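You operate a simulated robot arm through the tools that you are given. There is no shell and no other tool.

Carry out the task below with a simulated robot arm. There is one attempt and no reset: what you move stays moved.

## Task
Clamp the grey block in the vice and coat its top with grease from the black tin.
Fine: clamp first; the yellow brush goes back; the block ends clamped. Set down upright: grey block, yellow brush. A coat counts when it lies all over at full strength: go over it till it gets no stronger.

Only the result counts: the job must be done as asked and must still hold three seconds after the hand-in. Knocking over, shifting, dropping, spilling or breaking anything else fails it.

## Robot
A 7-joint arm with a two-finger parallel gripper, fixed in place. Base frame: the origin is at the foot of the arm, x ahead of it, y to its left, z up; the work surface is at about z = 880. Readings come in mm, rad, newtons and seconds.
Its first joint turns from -2.897 to 2.897 rad. Payload 1.57 kg.
The tool frame sits at the grasp point between the pads (the TCP): z along the fingers, y along the line on which they close. The tips reach 30 mm beyond it. The gripper opens to 110 mm. The fingers are 24 mm wide and 12 mm thick; the gripper's body (48 by 112 mm) begins 78 mm behind the TCP.
Orientation is that of the tool frame in the base frame, as a unit quaternion [w, x, y, z]. With the fingers straight down and closing along the base's y, the tool's x points along the base's -x, its y along +y and its z along -z.

## Interface
- The arm moves only by the tool step_arm. Its argument "increments" is one flat list of numbers, 7 for each row, row after row: the shift along the tool's x, y, z in m, then the turn, a rotation vector about the tool's x, y, z in rad, then the gripper command, from -1 (shut) to 1 (fully open), values between in proportion. In form: [dx, dy, dz, rx, ry, rz, jaw, dx, dy, dz, rx, ry, rz, jaw, ...]. A call has 1 to 20 rows; each row is the pose to reach, as a shift and turn from the pose commanded when the call began, along the tool's axes at that moment. Each row takes 0.2 s and may step no farther than 50 mm and 0.15 rad from the row before; otherwise, or with a gripper value out of range, the whole call is refused. Where a pose cannot be reached the arm comes as near as it can. A force on the tool above 40 N (or 10 N above the force at the start of the call, whichever is more), or a blocked arm, ends the call early, and 0.2 s more pass. The fingers move at their own pace (about 108 mm/s each) and stop on an object; they squeeze with about 25 N. The grip force told is the motor's: it shows also when the fingers shut on nothing. Time passes only in rows, and 0.2 s behind the last, so rows that repeat a pose let the fingers close. The reply holds the time, the measured pose of the TCP, the force on the tool along the base axes, the opening and the grip force, in the units named above and with some noise, with the torque about the TCP (base axes, N m) and any sound that the robot's microphone picked up.
- Cameras (640 x 400 px; columns grow to the right, rows downward): "scene" is fixed at [412.3, -508.1, 1696.9]; the picture's right is [0.77, -0.64, 0.00], its down [-0.59, -0.71, -0.38] and it looks along [0.24, 0.29, -0.93] (base axes); focal length 241 px, centre (320, 200). "wrist" rides on the gripper at [70, 16, -141] in the tool frame; the picture's right is [-0.23, 0.97, 0.00], its down [-0.85, -0.20, -0.48] and it looks along [-0.47, -0.11, 0.88] (tool axes); focal length 222 px, centre (320, 200). There is no depth. A picture from a camera that has moved, and an enlarged one, comes with that camera's place and axes in the base frame and with its lens. The place of the scene camera against the robot may be out by one fixed shift of up to 25 mm in any direction.
- capture(camera): a new picture of that camera. The clock stands still meanwhile.
- lift_body(by): slides the trunk up (or, below 0, down) by that many mm; the arm rides with it, the base frame stays. It gives what a move gives, with no picture.
- zoom(camera, box): a new picture of the part [left, top, right, bottom] of that camera's present view, enlarged. The clock stands still meanwhile.
- hand_in(): hands the job in; it is judged then, once.

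Places have to be worked out from the pictures, the camera data and where the tool is seen. Open the gripper and draw the arm clear of the work before you hand the job in, unless the task says otherwise.

The tools are called after ">>>" as name(argument=value, ...) on one line, values as JSON. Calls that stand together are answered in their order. step_arm: Moves the arm, as the interface text tells. Its arguments: {"type":"object","properties":{"increments":{"type":"array","items":{"type":"number"}}},"required":["increments"]} The other tools are called the same way: lift_body (by) slides the trunk up or down; capture (camera) takes a picture; zoom (camera, box) takes an enlarged picture of a part of a camera's view; hand_in () hands the job in.

At the start:

```text
time_s: 0.0
ee_pos: [683.4, -119.8, 1239.6]
orientation: [-0.001, 0.0, 1.0, 0.0]
force: [-0.1, -0.3, -0.5]
wrist_torque: [0.0, 0.01, -0.02]
grip_width: 110.1
grasp_force: 0.2
trunk travel left (down, up): [-450.0, 160.0]
```

scene: 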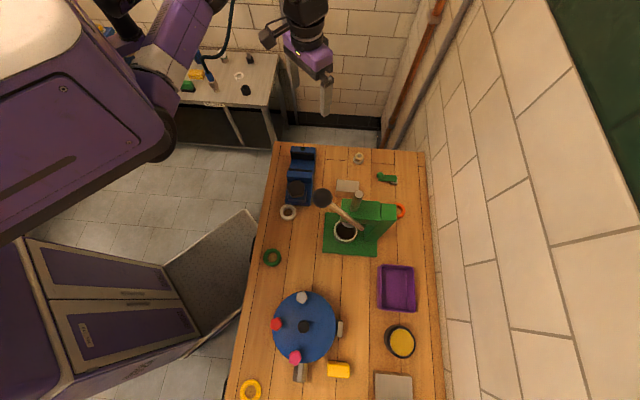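
wrist: 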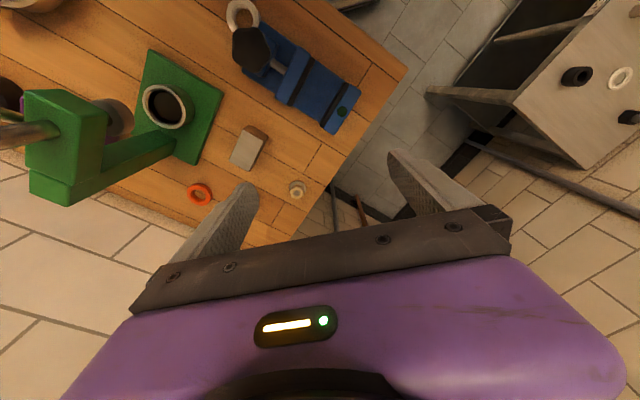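

I'll first look closer at the scene to identify the vice, the grey block, the tin and the brush.

>>> zoom(camera="scene", box=[260, 130, 440, 270])

>>> zoom(camera="scene", box=[220, 260, 440, 400])

>>> zoom(camera="wrist", box=[120, 0, 420, 220])

```text
2.86 times, centred on (350, 200) of scene
camera zoom: at [412.3, -508.1, 1696.9], right [0.77, -0.64, 0.0], down [-0.59, -0.71, -0.38], along [0.24, 0.29, -0.93], focal length 688 px, centre (234, 200)
```

zoom: 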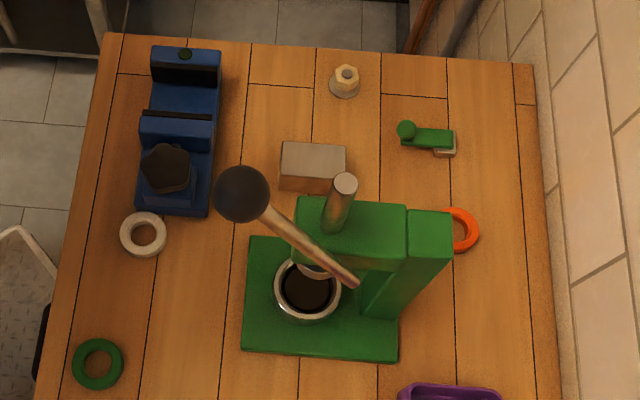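

```text
2.86 times, centred on (330, 330) of scene
camera zoom: at [412.3, -508.1, 1696.9], right [0.77, -0.64, 0.0], down [-0.59, -0.71, -0.38], along [0.24, 0.29, -0.93], focal length 688 px, centre (291, -171)
```

zoom: 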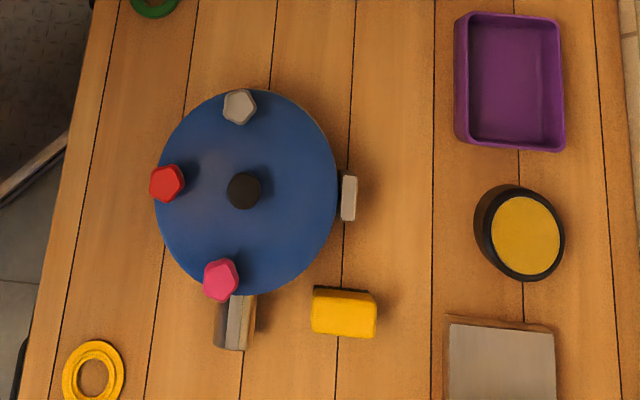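

```text
1.82 times, centred on (270, 110) of wrist
camera zoom: at [613.4, -103.2, 1378.9], right [0.23, 0.97, 0.0], down [0.85, -0.2, 0.48], along [0.47, -0.11, -0.88], focal length 404 px, centre (411, 364)
```

zoom: 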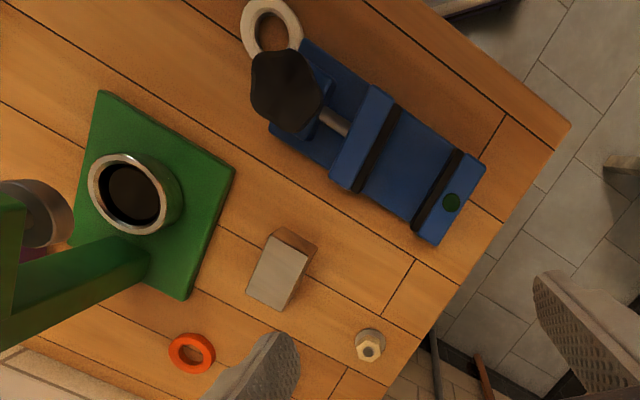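

The vice (blue, upper left), grey block, green press, black tin with yellow grease and a blue carousel are visible; I need to find the yellow brush. I zoom in further on the carousel, the vice and the grey things.

>>> zoom(camera="scene", box=[260, 280, 360, 390])

>>> zoom(camera="scene", box=[270, 140, 330, 225])

>>> zoom(camera="scene", box=[310, 170, 410, 260])

>>> zoom(camera="scene", box=[350, 300, 450, 400])

```text
3.64 times, centred on (310, 335) of scene
camera zoom: at [412.3, -508.1, 1696.9], right [0.77, -0.64, 0.0], down [-0.59, -0.71, -0.38], along [0.24, 0.29, -0.93], focal length 876 px, centre (356, -291)
```

zoom: 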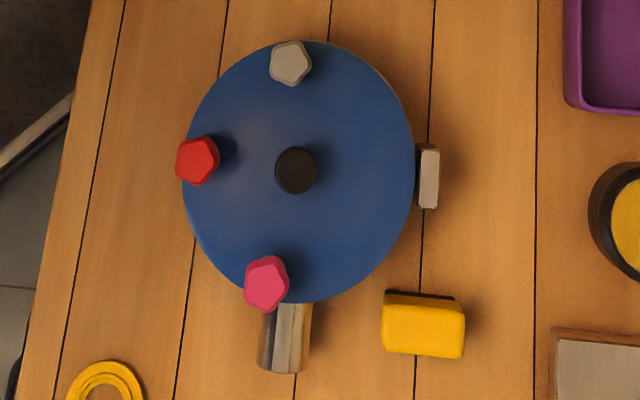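

```text
4.71 times, centred on (300, 182) of scene
camera zoom: at [412.3, -508.1, 1696.9], right [0.77, -0.64, 0.0], down [-0.59, -0.71, -0.38], along [0.24, 0.29, -0.93], focal length 1133 px, centre (414, 282)
```

zoom: 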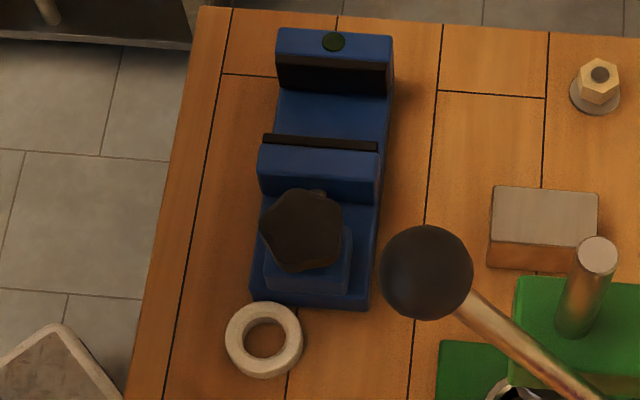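

```text
4.44 times, centred on (360, 215) of scene
camera zoom: at [412.3, -508.1, 1696.9], right [0.77, -0.64, 0.0], down [-0.59, -0.71, -0.38], along [0.24, 0.29, -0.93], focal length 1070 px, centre (142, 133)
```

zoom: 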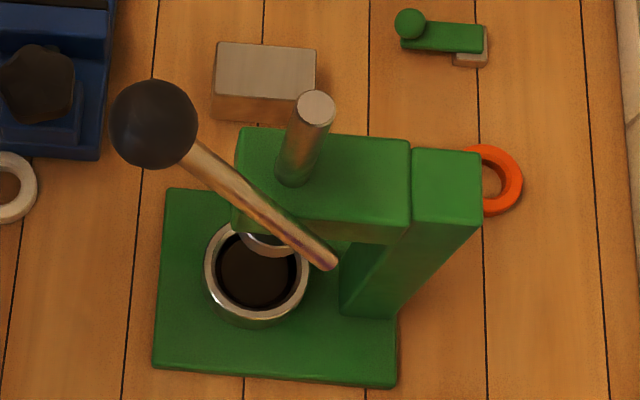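

```text
4.00 times, centred on (400, 350) of scene
camera zoom: at [412.3, -508.1, 1696.9], right [0.77, -0.64, 0.0], down [-0.59, -0.71, -0.38], along [0.24, 0.29, -0.93], focal length 963 px, centre (0, -400)
```

zoom: 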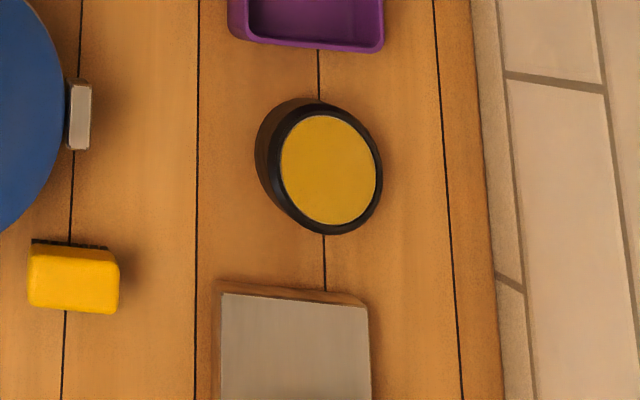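

The yellow item near the carousel looks like a block brush (yellow body, dark bristles underneath). I move the arm back and toward the vice to see its jaws and knob from closer with the wrist camera.

>>> step_arm(increments=[0.025, -0.02, 0.01, 0, 0, 0, 1, 0.05, -0.04, 0.02, 0, 0, 0, 1, 0.075, -0.06, 0.03, 0, 0, 0, 1, 0.1, -0.08, 0.04, 0, 0, 0, 1, 0.125, -0.1, 0.05, 0, 0, 0, 1, 0.15, -0.12, 0.06, 0, 0, 0, 1])

>>> capture(camera="wrist")

```text
time_s: 1.4
ee_pos: [533.9, -240.5, 1179.1]
orientation: [0.0, 0.001, 1.0, 0.0]
force: [0.7, 0.3, 0.0]
wrist_torque: [-0.04, -0.02, -0.04]
grip_width: 110.0
grasp_force: 0.1
trunk travel left (down, up): [-450.0, 160.0]
```

```text
taken
camera wrist: at [463.3, -222.7, 1318.5], right [0.23, 0.97, 0.0], down [0.86, -0.2, 0.48], along [0.47, -0.11, -0.88], focal length 222 px, centre (320, 200)
```

wrist: 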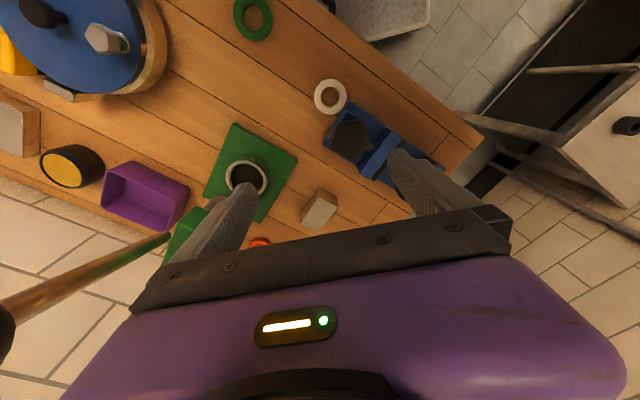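

The press handle's ball sits high (about z 1268 near (524,-378)), so I must keep clear of it. I zoom into the vice, the block and the carousel/brush in this view.

>>> zoom(camera="wrist", box=[290, 70, 450, 230])

>>> zoom(camera="wrist", box=[0, 0, 200, 210])

```text
2.50 times, centred on (370, 150) of wrist
camera zoom: at [463.3, -222.7, 1318.5], right [0.23, 0.97, 0.0], down [0.86, -0.2, 0.48], along [0.47, -0.11, -0.88], focal length 555 px, centre (195, 325)
```

zoom: 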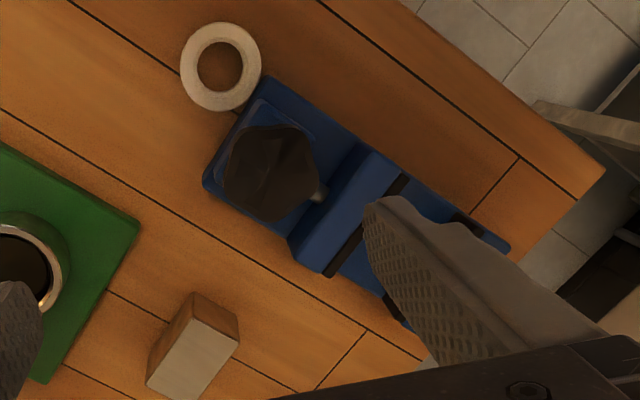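

```text
1.90 times, centred on (100, 105) of wrist
camera zoom: at [463.3, -222.7, 1318.5], right [0.23, 0.97, 0.0], down [0.86, -0.2, 0.48], along [0.47, -0.11, -0.88], focal length 423 px, centre (739, 381)
```

zoom: 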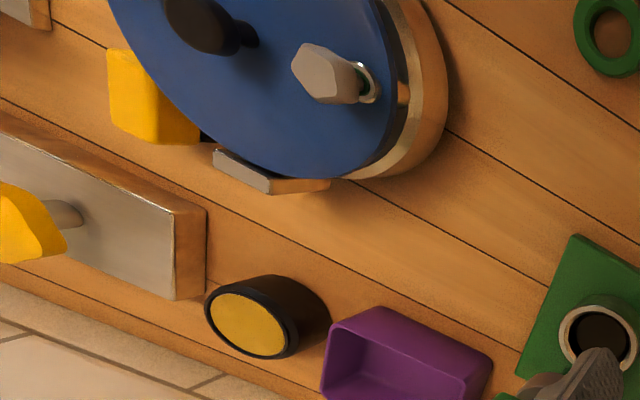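

I lift the trunk by 160 mm so everything passes over the press ball, then swing around for an overview of the carousel, brush and tin side.

>>> lift_body(by=155)

>>> step_arm(increments=[0.0232, -0.0231, 0, 0, 0, 0.1, 1, 0.0464, -0.0462, 0, 0, 0, 0.2, 1, 0.0696, -0.0693, 0, 0, 0, 0.3, 1, 0.0928, -0.0924, 0, 0, 0, 0.4, 1, 0.116, -0.1155, 0, 0, 0, 0.5, 1, 0.1392, -0.1386, 0, 0, 0, 0.6, 1, 0.1624, -0.1617, 0, 0, 0, 0.7, 1, 0.1856, -0.1848, 0, 0, 0, 0.8, 1, 0.2088, -0.2079, 0, 0, 0, 0.9, 1, 0.232, -0.231, 0, 0, 0, 1.0, 1])

>>> capture(camera="wrist")

```text
time_s: 3.2
ee_pos: [533.8, -239.2, 1333.5]
orientation: [0.0, 0.0, 1.0, 0.0]
force: [1.0, -1.3, 0.1]
wrist_torque: [-0.01, 0.01, 0.0]
grip_width: 110.2
grasp_force: 0.0
trunk travel left (down, up): [-605.0, 5.0]
```

```text
time_s: 5.4
ee_pos: [300.6, -470.4, 1333.6]
orientation: [0.0, 0.481, 0.877, 0.0]
force: [-1.3, 1.0, -0.1]
wrist_torque: [-0.05, 0.01, 0.04]
grip_width: 110.0
grasp_force: 0.0
trunk travel left (down, up): [-605.0, 5.0]
```

```text
taken
camera wrist: at [276.8, -402.8, 1473.4], right [0.94, 0.33, 0.0], down [0.29, -0.83, 0.48], along [0.16, -0.45, -0.88], focal length 222 px, centre (320, 200)
```

wrist: 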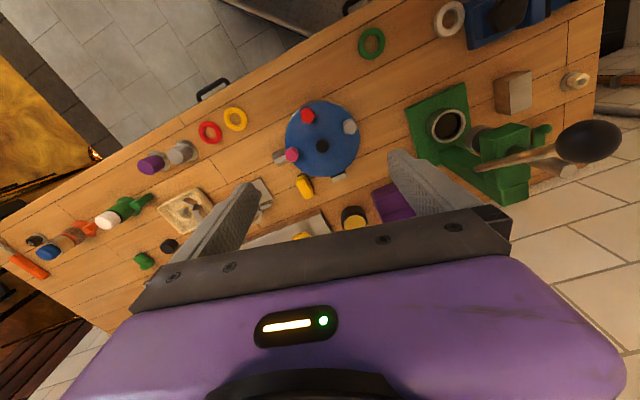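

>>> zoom(camera="wrist", box=[240, 80, 420, 260])

>>> zoom(camera="wrist", box=[0, 100, 240, 280])

>>> zoom(camera="wrist", box=[400, 0, 640, 210])

```text
2.22 times, centred on (330, 170) of wrist
camera zoom: at [276.8, -402.8, 1473.4], right [0.94, 0.33, 0.0], down [0.29, -0.83, 0.48], along [0.16, -0.45, -0.88], focal length 494 px, centre (298, 267)
```

zoom: 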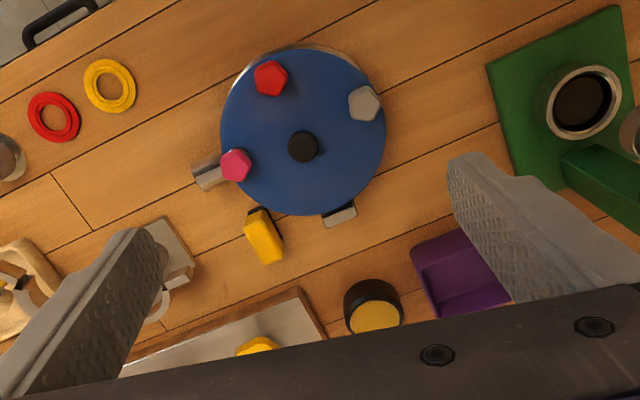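

```text
2.22 times, centred on (120, 190) of wrist
camera zoom: at [276.8, -402.8, 1473.4], right [0.94, 0.33, 0.0], down [0.29, -0.83, 0.48], along [0.16, -0.45, -0.88], focal length 494 px, centre (764, 222)
```

zoom: 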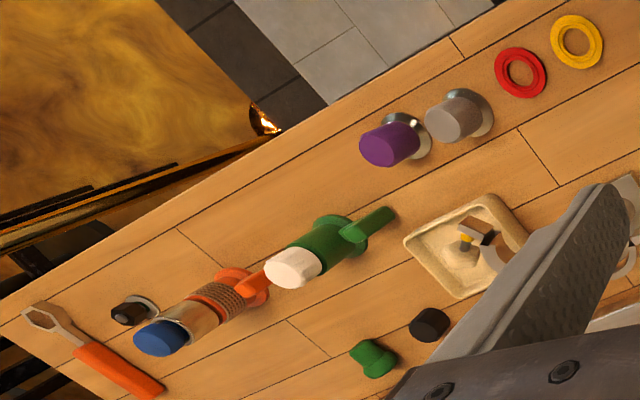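

```text
1.90 times, centred on (520, 105) of wrist
camera zoom: at [276.8, -402.8, 1473.4], right [0.94, 0.33, 0.0], down [0.29, -0.83, 0.48], along [0.16, -0.45, -0.88], focal length 423 px, centre (-61, 381)
```

zoom: 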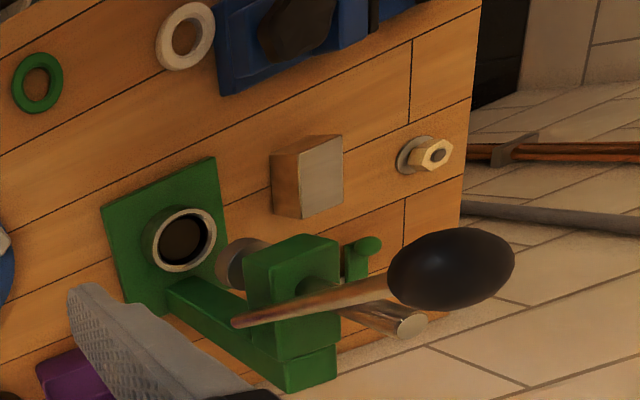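

The candidates for the yellow brush are the yellow block with black underside next to the carousel and a yellow knob on the grey plate. I lower the trunk for a closer look.

>>> lift_body(by=-170)

>>> zoom(camera="wrist", box=[220, 80, 440, 260])

```text
time_s: 7.3
ee_pos: [300.8, -471.6, 1163.7]
orientation: [0.001, 0.48, 0.877, 0.001]
force: [-1.1, -0.1, -0.9]
wrist_torque: [-0.01, 0.0, 0.0]
grip_width: 110.0
grasp_force: 0.0
trunk travel left (down, up): [-435.0, 175.0]
```

```text
2.22 times, centred on (330, 170) of wrist
camera zoom: at [276.6, -402.9, 1303.3], right [0.94, 0.33, 0.0], down [0.29, -0.83, 0.48], along [0.16, -0.45, -0.88], focal length 494 px, centre (298, 267)
```

zoom: 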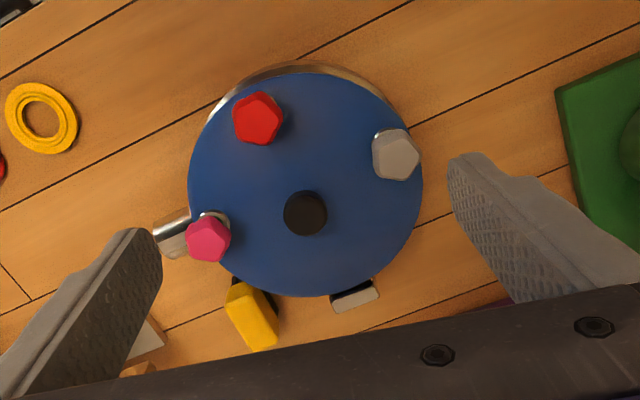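

The yellow body sits next to the carousel with something black on its lower/near side. I move a bit closer, directly in front of it, for a detailed look.

>>> step_arm(increments=[-0.021, -0.021, 0.01, 0, 0, 0, 1, -0.042, -0.042, 0.02, 0, 0, 0, 1, -0.063, -0.064, 0.03, 0, 0, 0, 1])

>>> capture(camera="wrist")

>>> zoom(camera="wrist", box=[260, 130, 400, 250])

```text
time_s: 8.1
ee_pos: [281.0, -558.2, 1134.0]
orientation: [0.0, 0.479, 0.878, 0.0]
force: [0.1, 0.0, -0.3]
wrist_torque: [0.0, -0.03, -0.01]
grip_width: 110.0
grasp_force: 0.1
trunk travel left (down, up): [-435.0, 175.0]
```

```text
taken
camera wrist: at [256.5, -490.2, 1273.0], right [0.94, 0.33, 0.0], down [0.29, -0.83, 0.48], along [0.16, -0.45, -0.88], focal length 222 px, centre (320, 200)
```

wrist: 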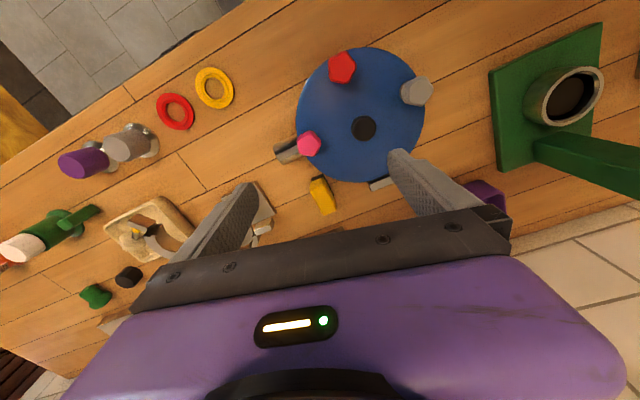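

```text
3.33 times, centred on (330, 190) of wrist
camera zoom: at [256.5, -490.2, 1273.0], right [0.94, 0.33, 0.0], down [0.29, -0.83, 0.48], along [0.16, -0.45, -0.88], focal length 740 px, centre (287, 233)
```

zoom: 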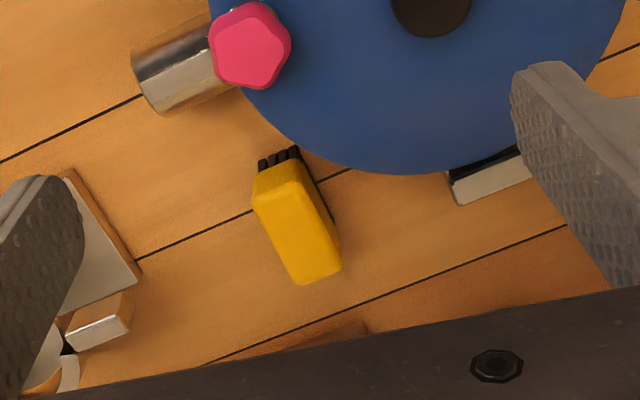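

It is clearly a block brush standing on black bristles, yellow body on top. Next I go back to the vice side (high, inside of the press ball) to study the vice closely.

>>> lift_body(by=175)

>>> step_arm(increments=[0.0157, 0.0361, -0.003, 0, 0, -0.1, 1, 0.0314, 0.0722, -0.006, 0, 0, -0.2, 1, 0.0471, 0.1083, -0.009, 0, 0, -0.3, 1, 0.0628, 0.1444, -0.012, 0, 0, -0.4, 1, 0.0785, 0.1805, -0.015, 0, 0, -0.5, 1, 0.0942, 0.2166, -0.018, 0, 0, -0.6, 1, 0.1099, 0.2527, -0.021, 0, 0, -0.7, 1, 0.1256, 0.2888, -0.024, 0, 0, -0.8, 1, 0.1413, 0.3249, -0.027, 0, 0, -0.9, 1, 0.157, 0.361, -0.03, 0, 0, -1.0, 1])

>>> capture(camera="wrist")

```text
time_s: 10.1
ee_pos: [279.7, -558.6, 1308.9]
orientation: [-0.001, 0.479, 0.878, 0.0]
force: [0.0, -0.2, -0.5]
wrist_torque: [-0.01, 0.03, 0.0]
grip_width: 109.9
grasp_force: 0.0
trunk travel left (down, up): [-610.0, 0.0]
```

```text
time_s: 12.3
ee_pos: [499.3, -231.9, 1339.5]
orientation: [0.0, 0.0, 1.0, 0.0]
force: [0.5, -0.6, -0.2]
wrist_torque: [0.04, 0.0, -0.02]
grip_width: 110.0
grasp_force: 0.1
trunk travel left (down, up): [-610.0, 0.0]
```

```text
taken
camera wrist: at [428.6, -214.9, 1478.3], right [0.23, 0.97, 0.0], down [0.85, -0.2, 0.48], along [0.47, -0.11, -0.88], focal length 222 px, centre (320, 200)
```

wrist: 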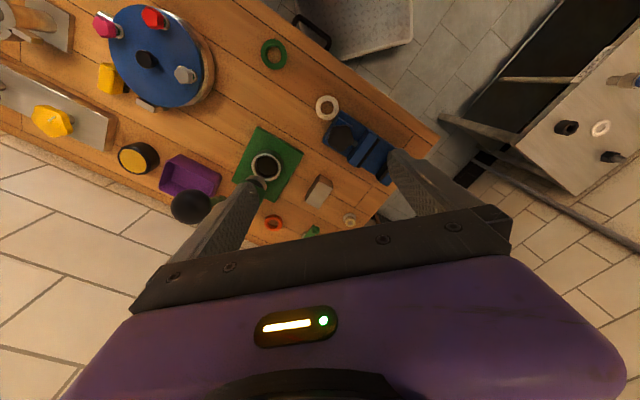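

Ball position confirmed near (518,-380,1268). Now I zoom on the vice and the block here.

>>> zoom(camera="wrist", box=[300, 90, 410, 220])

>>> zoom(camera="wrist", box=[0, 0, 220, 220])

```text
3.08 times, centred on (355, 155) of wrist
camera zoom: at [428.6, -214.9, 1478.3], right [0.23, 0.97, 0.0], down [0.85, -0.2, 0.48], along [0.47, -0.11, -0.88], focal length 684 px, centre (212, 338)
```

zoom: 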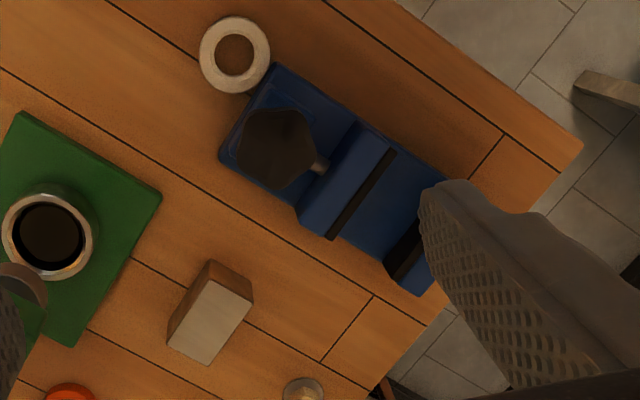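

```text
1.82 times, centred on (110, 110) of wrist
camera zoom: at [428.6, -214.9, 1478.3], right [0.23, 0.97, 0.0], down [0.85, -0.2, 0.48], along [0.47, -0.11, -0.88], focal length 404 px, centre (702, 364)
```

zoom: 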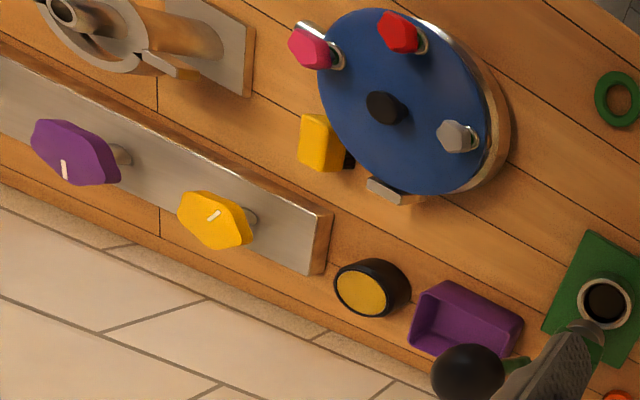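

The yellow knob on the grey plate is just a selector knob, so the block brush is the right one. I now turn the tool so its closing line runs along the block's long side and lower for a look along the vice axis.

>>> step_arm(increments=[-0.006, 0, 0.02, 0, 0, -0.125, 1, -0.012, 0, 0.045, 0, 0, -0.25, 1, -0.018, 0, 0.07, 0, 0, -0.375, 1, -0.024, 0, 0.095, 0, 0, -0.5, 1, -0.03, 0, 0.12, 0, 0, -0.625, 1, -0.036, 0, 0.14, 0, 0, -0.75, 1, -0.041, 0.002, 0.16, 0, 0, -0.877, 1])

>>> capture(camera="wrist")

>>> zoom(camera="wrist", box=[240, 60, 440, 240])

```text
time_s: 13.9
ee_pos: [541.2, -230.1, 1178.6]
orientation: [0.0, -0.425, 0.905, 0.0]
force: [0.8, 0.4, 0.2]
wrist_torque: [0.03, 0.03, -0.02]
grip_width: 110.1
grasp_force: 0.1
trunk travel left (down, up): [-610.0, 0.0]
```

```text
taken
camera wrist: at [483.3, -272.9, 1318.1], right [-0.6, 0.8, 0.0], down [0.7, 0.53, 0.48], along [0.38, 0.29, -0.88], focal length 222 px, centre (320, 200)
```

wrist: 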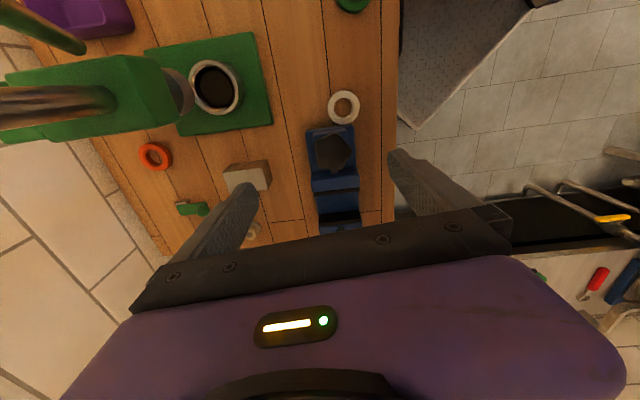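

```text
2.22 times, centred on (340, 150) of wrist
camera zoom: at [483.3, -272.9, 1318.1], right [-0.6, 0.8, 0.0], down [0.7, 0.53, 0.48], along [0.38, 0.29, -0.88], focal length 494 px, centre (276, 311)
```

zoom: 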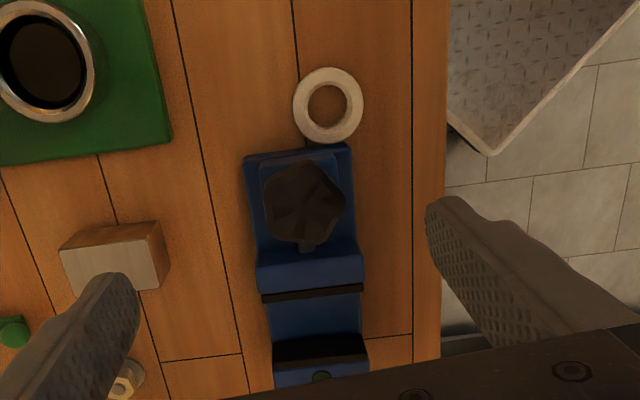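

Triangulating, I get the knob at about (551,-195,985), moving-jaw top near z 955, and the block about 76×45×42 mm centred near (711,-284). I back off and rise a little so the jaws are unobstructed for a more exact measurement.

>>> step_arm(increments=[0.015, 0, -0.025, 0, 0, 0.03, 1, 0.03, 0, -0.05, 0, 0, 0.06, 1, 0.04, 0, -0.07, 0, 0, 0.06, 1])

>>> zoom(camera="wrist", box=[290, 90, 400, 200])

>>> zoom(camera="wrist", box=[200, 120, 310, 220])

```text
time_s: 14.7
ee_pos: [515.4, -260.6, 1248.1]
orientation: [0.0, -0.397, 0.918, 0.0]
force: [-0.1, -0.1, 0.3]
wrist_torque: [-0.02, 0.02, 0.0]
grip_width: 110.1
grasp_force: 0.1
trunk travel left (down, up): [-610.0, 0.0]
```

```text
3.64 times, centred on (345, 145) of wrist
camera zoom: at [455.4, -299.1, 1388.2], right [-0.55, 0.83, 0.0], down [0.73, 0.49, 0.48], along [0.4, 0.27, -0.88], focal length 808 px, centre (229, 400)
```

zoom: 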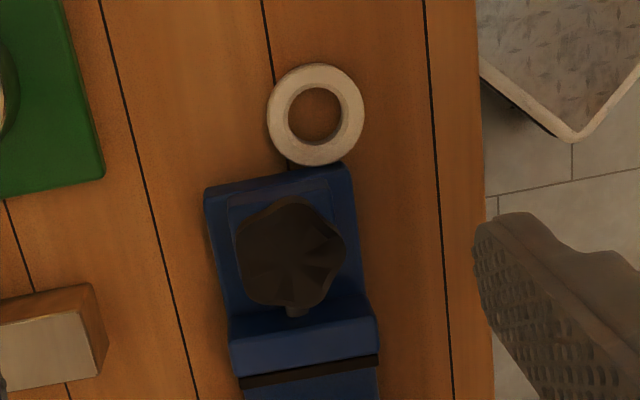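

```text
4.00 times, centred on (255, 170) of wrist
camera zoom: at [455.4, -299.1, 1388.2], right [-0.55, 0.83, 0.0], down [0.73, 0.49, 0.48], along [0.4, 0.27, -0.88], focal length 888 px, centre (580, 320)
```

zoom: 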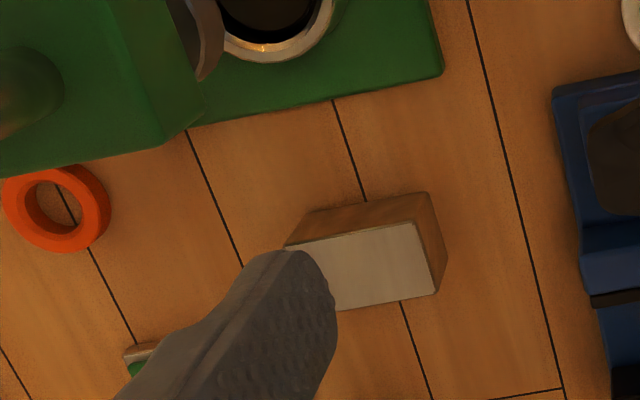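

The knob's orientation is still unclear; I zoom very tightly on it and the vice from both cameras.

>>> zoom(camera="wrist", box=[315, 135, 355, 205])

>>> zoom(camera="scene", box=[275, 145, 325, 210])

```text
5.71 times, centred on (335, 170) of wrist
camera zoom: at [455.4, -299.1, 1388.2], right [-0.55, 0.83, 0.0], down [0.73, 0.49, 0.48], along [0.4, 0.27, -0.88], focal length 1269 px, centre (234, 371)
```

zoom: 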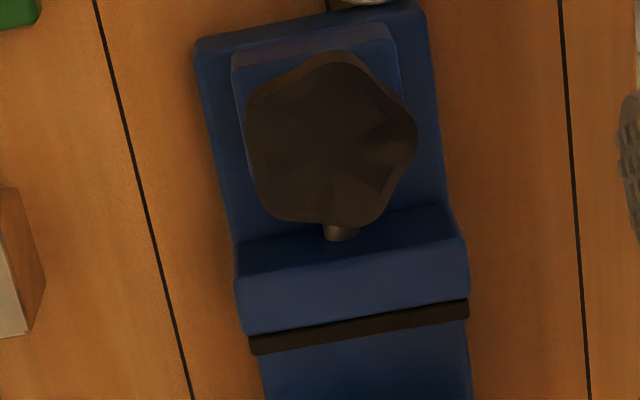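

```text
6.15 times, centred on (300, 178) of scene
camera zoom: at [412.3, -508.1, 1696.9], right [0.77, -0.64, 0.0], down [-0.59, -0.71, -0.38], along [0.24, 0.29, -0.93], focal length 1482 px, centre (443, 338)
```

zoom: 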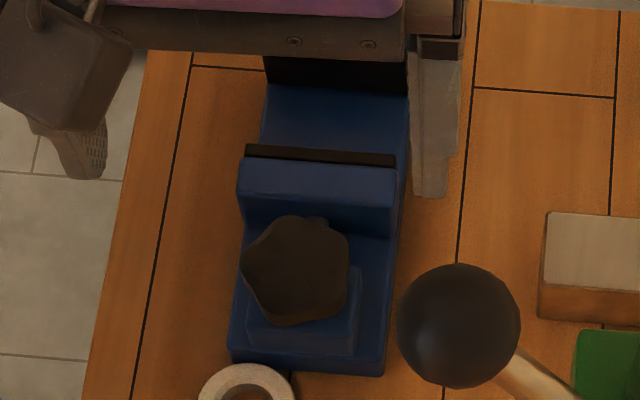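

The knob is a five-lobed star facing up on a vertical axis, ~58 mm across. The block and the jaws are both aligned at about 45°, so I move above the block at roughly (711,-282) with the fingers straddling its long side.

>>> step_arm(increments=[-0.0236, -0.0316, 0, 0, 0, 0.006, 1, -0.0473, -0.0632, 0, 0, 0, 0.012, 1, -0.0709, -0.0947, 0, 0, 0, 0.018, 1, -0.0946, -0.1263, 0, 0, 0, 0.026, 1, -0.1182, -0.1579, 0.02, 0, 0, 0.026, 1, -0.1182, -0.1579, 0.06, 0, 0, 0.026, 1, -0.1182, -0.1579, 0.1, 0, 0, 0.026, 1, -0.1182, -0.1579, 0.14, 0, 0, 0.026, 1])

>>> capture(camera="wrist")

>>> capture(camera="scene")

```text
time_s: 16.5
ee_pos: [710.3, -283.0, 1108.7]
orientation: [0.0, -0.385, 0.923, 0.0]
force: [0.3, 0.6, -0.3]
wrist_torque: [0.0, 0.01, 0.04]
grip_width: 110.1
grasp_force: 0.0
trunk travel left (down, up): [-610.0, 0.0]
```

```text
taken
camera wrist: at [649.8, -319.8, 1247.9], right [-0.53, 0.85, 0.0], down [0.74, 0.47, 0.48], along [0.41, 0.25, -0.88], focal length 222 px, centre (320, 200)
```

wrist: 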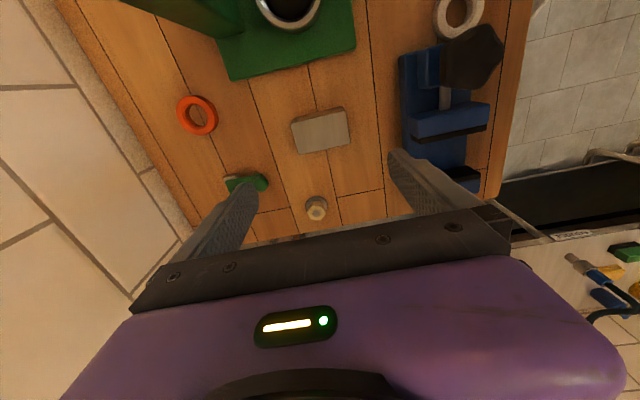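

```text
taken
```

scene: 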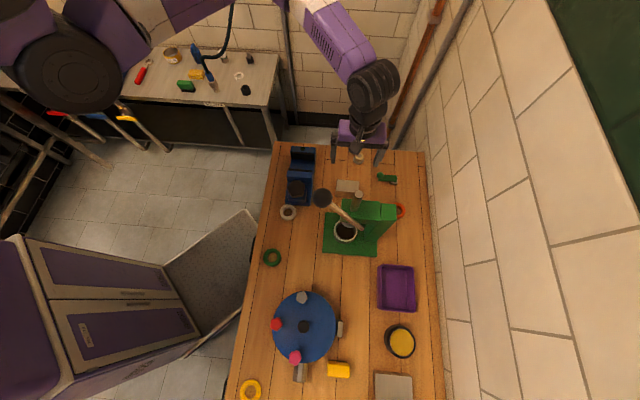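

This view shows the vice knob from a side angle; I zoom on the vice and the block.

>>> zoom(camera="wrist", box=[390, 10, 520, 200])

>>> zoom(camera="wrist", box=[270, 80, 390, 180])

```text
2.11 times, centred on (455, 105) of wrist
camera zoom: at [649.8, -319.8, 1247.9], right [-0.53, 0.85, 0.0], down [0.74, 0.47, 0.48], along [0.41, 0.25, -0.88], focal length 468 px, centre (36, 400)
```

zoom: 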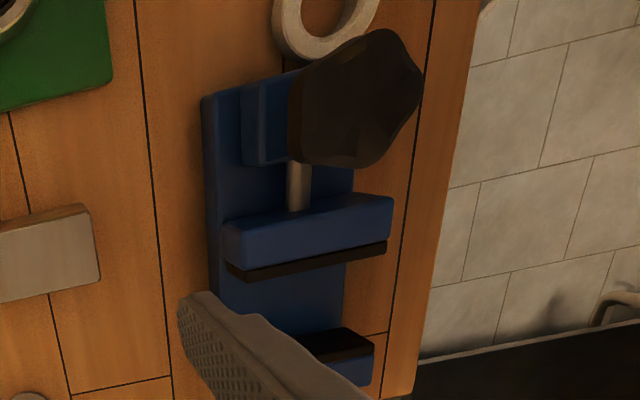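

```text
4.00 times, centred on (330, 130) of wrist
camera zoom: at [649.8, -319.8, 1247.9], right [-0.53, 0.85, 0.0], down [0.74, 0.47, 0.48], along [0.41, 0.25, -0.88], focal length 888 px, centre (280, 480)
```

zoom: 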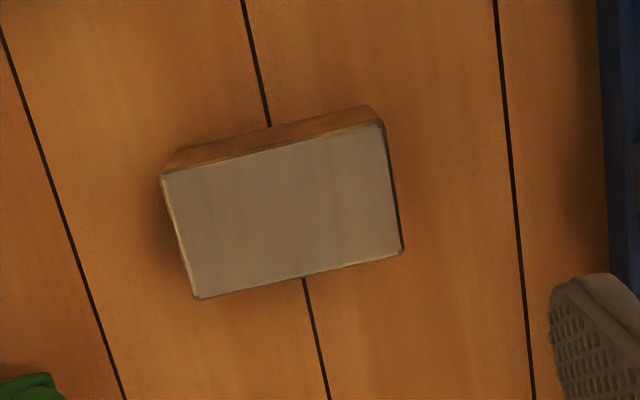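

Block centre ≈ (708,-281.5), top z≈922, ψ≈-0.773. Before gripping, I move above the vice gap for a precise measurement of the jaws and bed.

>>> step_arm(increments=[-0.0175, 0.042, 0, 0, 0, 0, 1, -0.035, 0.084, 0, 0, 0, 0, 1, -0.0525, 0.126, 0, 0, 0, 0, 1, -0.0701, 0.1679, 0, 0, 0, 0, 1])

>>> zoom(camera="wrist", box=[240, 40, 400, 200])

>>> capture(camera="wrist")

```text
time_s: 17.5
ee_pos: [639.4, -114.3, 1108.6]
orientation: [-0.001, -0.384, 0.923, 0.0]
force: [0.1, -0.8, 0.9]
wrist_torque: [0.03, 0.01, 0.01]
grip_width: 110.0
grasp_force: 0.1
trunk travel left (down, up): [-610.0, 0.0]
```

```text
2.50 times, centred on (320, 120) of wrist
camera zoom: at [579.1, -151.4, 1248.5], right [-0.53, 0.85, 0.0], down [0.74, 0.47, 0.48], along [0.41, 0.25, -0.88], focal length 555 px, centre (320, 400)
```

zoom: 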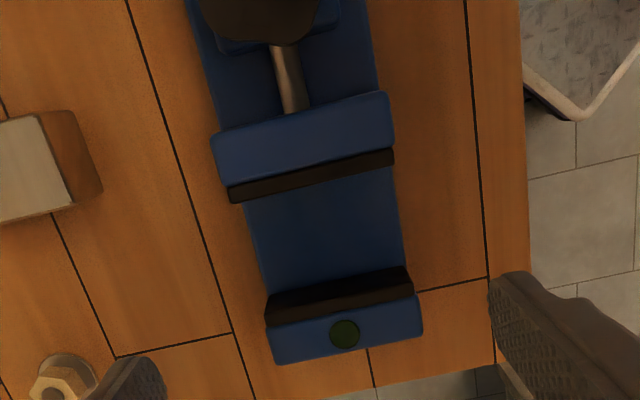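

```text
taken
camera wrist: at [579.1, -151.4, 1248.5], right [-0.53, 0.85, 0.0], down [0.74, 0.47, 0.48], along [0.41, 0.25, -0.88], focal length 222 px, centre (320, 200)
```

wrist: 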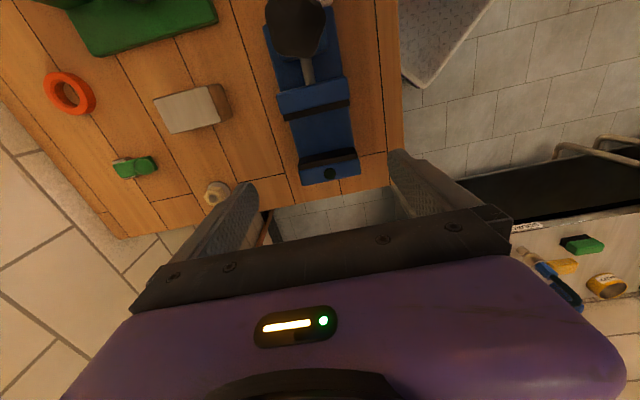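

Jaw faces are about 60 mm apart, jaw tops z≈950, bed about z≈924, gap centre ≈ (636,-113), aligned with the block. Now I go back over the block and descend to grip it with the tips ~8 mm above the table.

>>> step_arm(increments=[0.0176, -0.0416, 0, 0, 0, 0.004, 1, 0.0352, -0.0833, 0, 0, 0, 0.008, 1, 0.0527, -0.1249, 0, 0, 0, 0.012, 1, 0.0703, -0.1665, 0, 0, 0, 0.016, 1, 0.0703, -0.1665, 0.04, 0, 0, 0.016, 1, 0.0703, -0.1665, 0.08, 0, 0, 0.016, 1, 0.0703, -0.1665, 0.12, 0, 0, 0.016, 1])

>>> capture(camera="wrist")

>>> capture(camera="scene")

```text
time_s: 19.1
ee_pos: [710.2, -282.6, 987.6]
orientation: [0.0, -0.378, 0.926, 0.001]
force: [0.1, 0.0, 0.3]
wrist_torque: [0.0, 0.0, 0.0]
grip_width: 109.9
grasp_force: 0.1
trunk travel left (down, up): [-610.0, 0.0]
```

```text
taken
camera wrist: at [647.6, -318.7, 1128.3], right [-0.52, 0.85, 0.0], down [0.75, 0.46, 0.48], along [0.41, 0.25, -0.88], focal length 222 px, centre (320, 200)
```

wrist: 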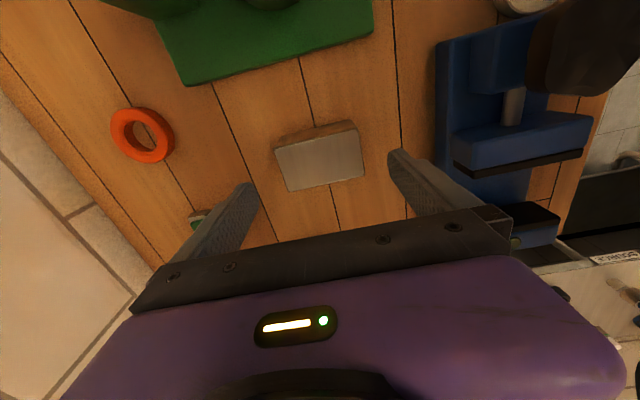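

```text
taken
```

scene: 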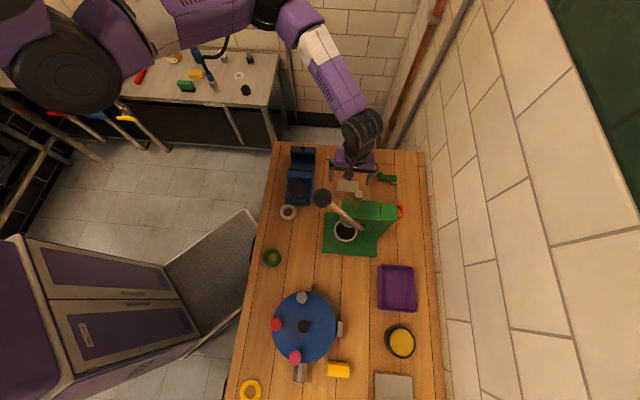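

The block sits centred between the open fingers. I descend to TCP z≈918 and close.

>>> step_arm(increments=[0, 0.001, 0.035, 0, 0, 0, 1, 0, 0.002, 0.06, 0, 0, 0, 1, 0, 0.002, 0.0695, 0, 0, 0, 1, 0, 0.002, 0.0695, 0, 0, 0, 0.4, 0, 0.002, 0.0695, 0, 0, 0, -1, 0, 0.002, 0.0695, 0, 0, 0, -1, 0, 0.002, 0.0695, 0, 0, 0, -1])

>>> capture(camera="wrist")

```text
time_s: 20.7
ee_pos: [708.7, -280.2, 918.7]
orientation: [0.0, -0.377, 0.926, 0.0]
force: [0.6, -0.8, -0.1]
wrist_torque: [-0.13, -0.05, -0.05]
grip_width: 79.8
grasp_force: 25.0
trunk travel left (down, up): [-610.0, 0.0]
```

```text
taken
camera wrist: at [646.9, -316.6, 1058.5], right [-0.52, 0.86, 0.0], down [0.75, 0.46, 0.48], along [0.41, 0.25, -0.88], focal length 222 px, centre (320, 200)
```

wrist: 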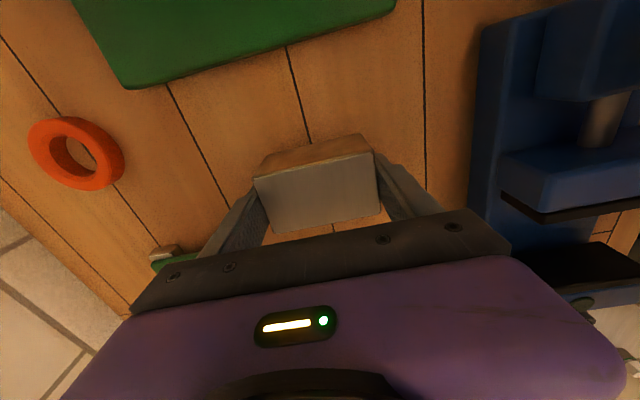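

Gripped at 79.8 mm (25 N). I lift it straight up 130 mm and carry it over the vice gap, a little nearer the fixed jaw.

>>> step_arm(increments=[0, 0, -0.03, 0, 0, 0, -1, 0, 0, -0.07, 0, 0, 0, -1, 0, 0, -0.11, 0, 0, 0, -1, 0, 0, -0.13, 0, 0, 0, -1, -0.017, 0.0427, -0.13, 0, 0, 0, -1, -0.0339, 0.0853, -0.13, 0, 0, -0.006, -1, -0.0509, 0.128, -0.13, 0, 0, -0.012, -1, -0.0678, 0.1707, -0.13, 0, 0, -0.012, -1, -0.0678, 0.1707, -0.13, 0, 0, -0.012, -1])

>>> capture(camera="wrist")

>>> zoom(camera="wrist", box=[240, 40, 400, 240])

>>> zoom(camera="scene", box=[260, 130, 360, 220])

```text
time_s: 22.7
ee_pos: [636.3, -110.1, 1047.5]
orientation: [0.0, -0.383, 0.924, 0.001]
force: [0.5, 0.4, -0.2]
wrist_torque: [0.0, -0.03, 0.0]
grip_width: 0.2
grasp_force: 21.7
trunk travel left (down, up): [-610.0, 0.0]
```

```text
taken
camera wrist: at [575.0, -146.5, 1188.6], right [-0.53, 0.85, 0.0], down [0.75, 0.46, 0.48], along [0.41, 0.25, -0.88], focal length 222 px, centre (320, 200)
```

wrist: 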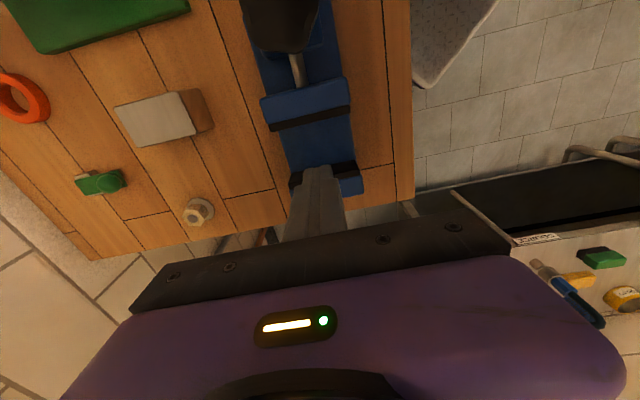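

```text
2.00 times, centred on (320, 140) of wrist
camera zoom: at [575.0, -146.5, 1188.6], right [-0.53, 0.85, 0.0], down [0.75, 0.46, 0.48], along [0.41, 0.25, -0.88], focal length 444 px, centre (320, 320)
```

zoom: 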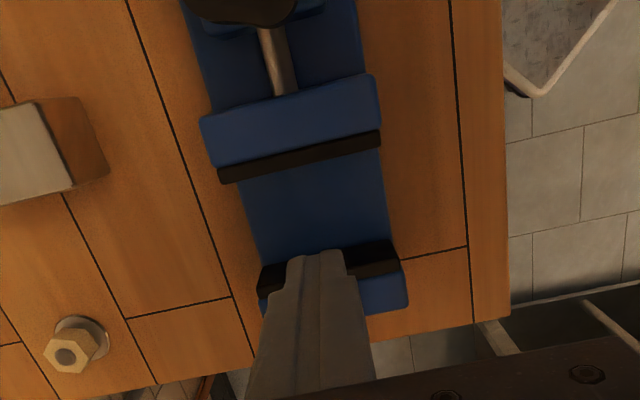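

```text
4.44 times, centred on (310, 175) of scene
camera zoom: at [412.3, -508.1, 1696.9], right [0.77, -0.64, 0.0], down [-0.59, -0.71, -0.38], along [0.24, 0.29, -0.93], focal length 1070 px, centre (364, 311)
```

zoom: 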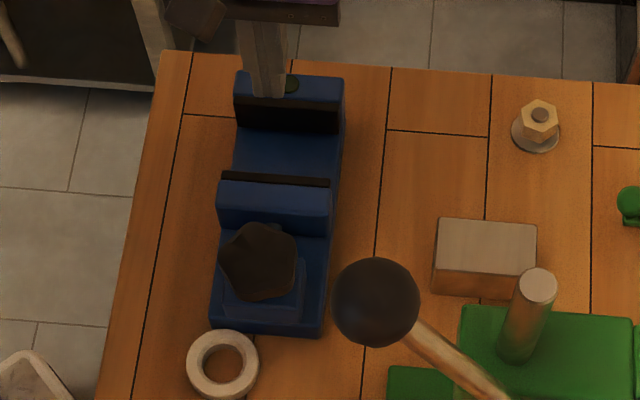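

The grip lost the block during the lift (width 0.2 now) and it appears to be still at its place. I check its present pose up close before retrying more slowly.

>>> zoom(camera="wrist", box=[90, 60, 240, 170])

>>> zoom(camera="scene", box=[325, 165, 385, 210])

```text
3.64 times, centred on (165, 115) of wrist
camera zoom: at [575.0, -146.5, 1188.6], right [-0.53, 0.85, 0.0], down [0.75, 0.46, 0.48], along [0.41, 0.25, -0.88], focal length 808 px, centre (884, 509)
```

zoom: 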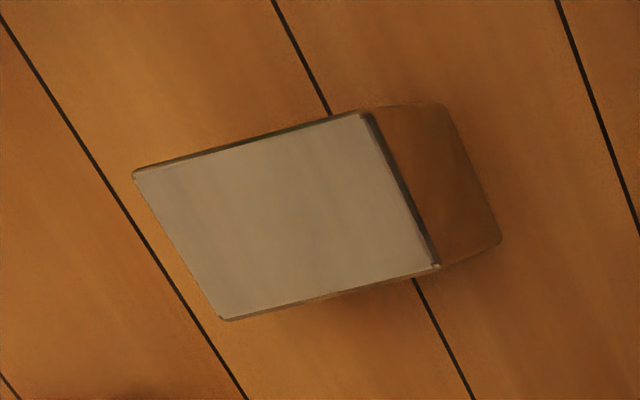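

```text
8.89 times, centred on (355, 188) of scene
camera zoom: at [412.3, -508.1, 1696.9], right [0.77, -0.64, 0.0], down [-0.59, -0.71, -0.38], along [0.24, 0.29, -0.93], focal length 2141 px, centre (9, 311)
```

zoom: 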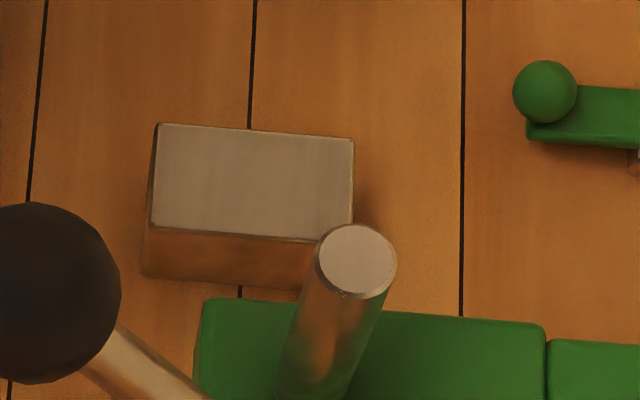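

The block is upright and essentially where it was. I return over it, grip a bit lower (tips ~4 mm above the table) and lift slowly to see the load.

>>> step_arm(increments=[0.0177, -0.0431, 0, 0, 0, 0.003, 1, 0.0354, -0.0862, 0, 0, 0, 0.006, 1, 0.053, -0.1293, 0, 0, 0, 0.009, 1, 0.0707, -0.1724, 0, 0, 0, 0.011, 1, 0.0707, -0.1724, 0.04, 0, 0, 0.011, 1, 0.0707, -0.1724, 0.08, 0, 0, 0.011, 1, 0.0707, -0.1724, 0.115, 0, 0, 0.011, 1, 0.0707, -0.1724, 0.1335, 0, 0, 0.011, 1, 0.0707, -0.1724, 0.1335, 0, 0, 0.011, 1, 0.0707, -0.1724, 0.1335, 0, 0, 0.011, 0.5, 0.0707, -0.1724, 0.1335, 0, 0, 0.011, -1, 0.0707, -0.1724, 0.1335, 0, 0, 0.011, -1, 0.0707, -0.1724, 0.1335, 0, 0, 0.011, -1, 0.0707, -0.1724, 0.1335, 0, 0, 0.011, -1])

>>> step_arm(increments=[0, 0, -0.001, 0, 0, 0, -1, 0, 0, -0.003, 0, 0, 0, -1, 0, 0, -0.006, 0, 0, 0, -1, 0, 0, -0.009, 0, 0, 0, -1, 0, 0, -0.012, 0, 0, 0, -1])

>>> capture(camera="wrist")

```text
time_s: 25.7
ee_pos: [709.8, -281.6, 914.1]
orientation: [0.0, -0.378, 0.926, 0.0]
force: [0.5, 0.3, -0.9]
wrist_torque: [0.0, -0.01, 0.01]
grip_width: 80.0
grasp_force: 25.6
trunk travel left (down, up): [-610.0, 0.0]
```

```text
time_s: 26.9
ee_pos: [708.7, -281.8, 927.7]
orientation: [0.0, -0.379, 0.926, 0.001]
force: [-0.3, -0.1, -4.7]
wrist_torque: [-0.02, 0.0, -0.02]
grip_width: 79.8
grasp_force: 24.3
trunk travel left (down, up): [-610.0, 0.0]
```

```text
taken
camera wrist: at [648.3, -318.9, 1066.6], right [-0.52, 0.85, 0.0], down [0.75, 0.46, 0.48], along [0.41, 0.25, -0.88], focal length 222 px, centre (320, 200)
```

wrist: 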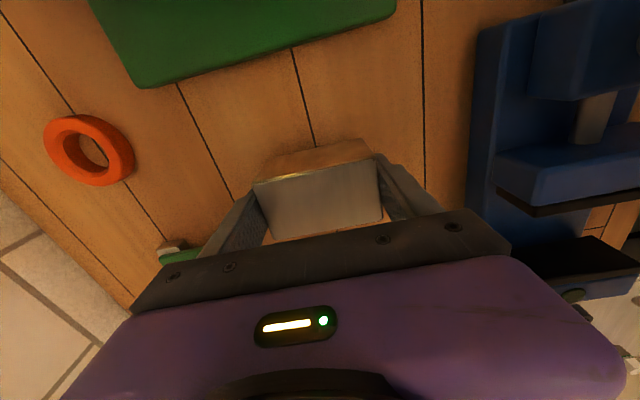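

The load is about 5 N and it holds. I keep lifting gently.

>>> step_arm(increments=[0, 0, -0.003, 0, 0, 0, -1, 0, 0, -0.007, 0, 0, 0, -1, 0, 0, -0.012, 0, 0, 0, -1, 0, 0, -0.017, 0, 0, 0, -1, 0, 0, -0.022, 0, 0, 0, -1, 0, 0, -0.027, 0, 0, 0, -1, 0, 0, -0.032, 0, 0, 0, -1, 0, 0, -0.036, 0, 0, 0, -1])

>>> capture(camera="wrist")

```text
time_s: 28.7
ee_pos: [710.3, -281.1, 962.8]
orientation: [-0.001, -0.378, 0.926, 0.0]
force: [0.0, -0.9, -4.8]
wrist_torque: [0.01, 0.0, -0.03]
grip_width: 79.9
grasp_force: 24.7
trunk travel left (down, up): [-610.0, 0.0]
```

```text
taken
camera wrist: at [648.6, -318.9, 1102.9], right [-0.52, 0.85, 0.0], down [0.75, 0.46, 0.48], along [0.41, 0.25, -0.88], focal length 222 px, centre (320, 200)
```

wrist: 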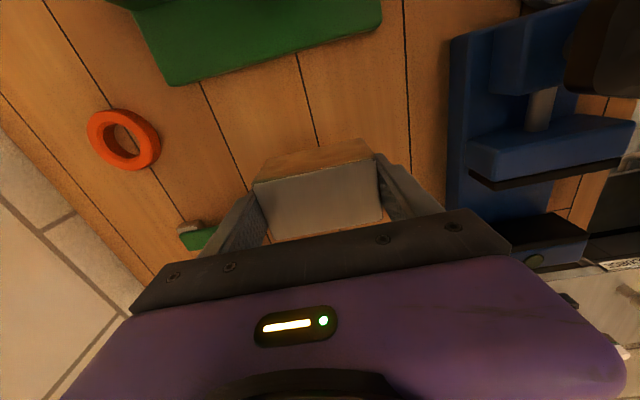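

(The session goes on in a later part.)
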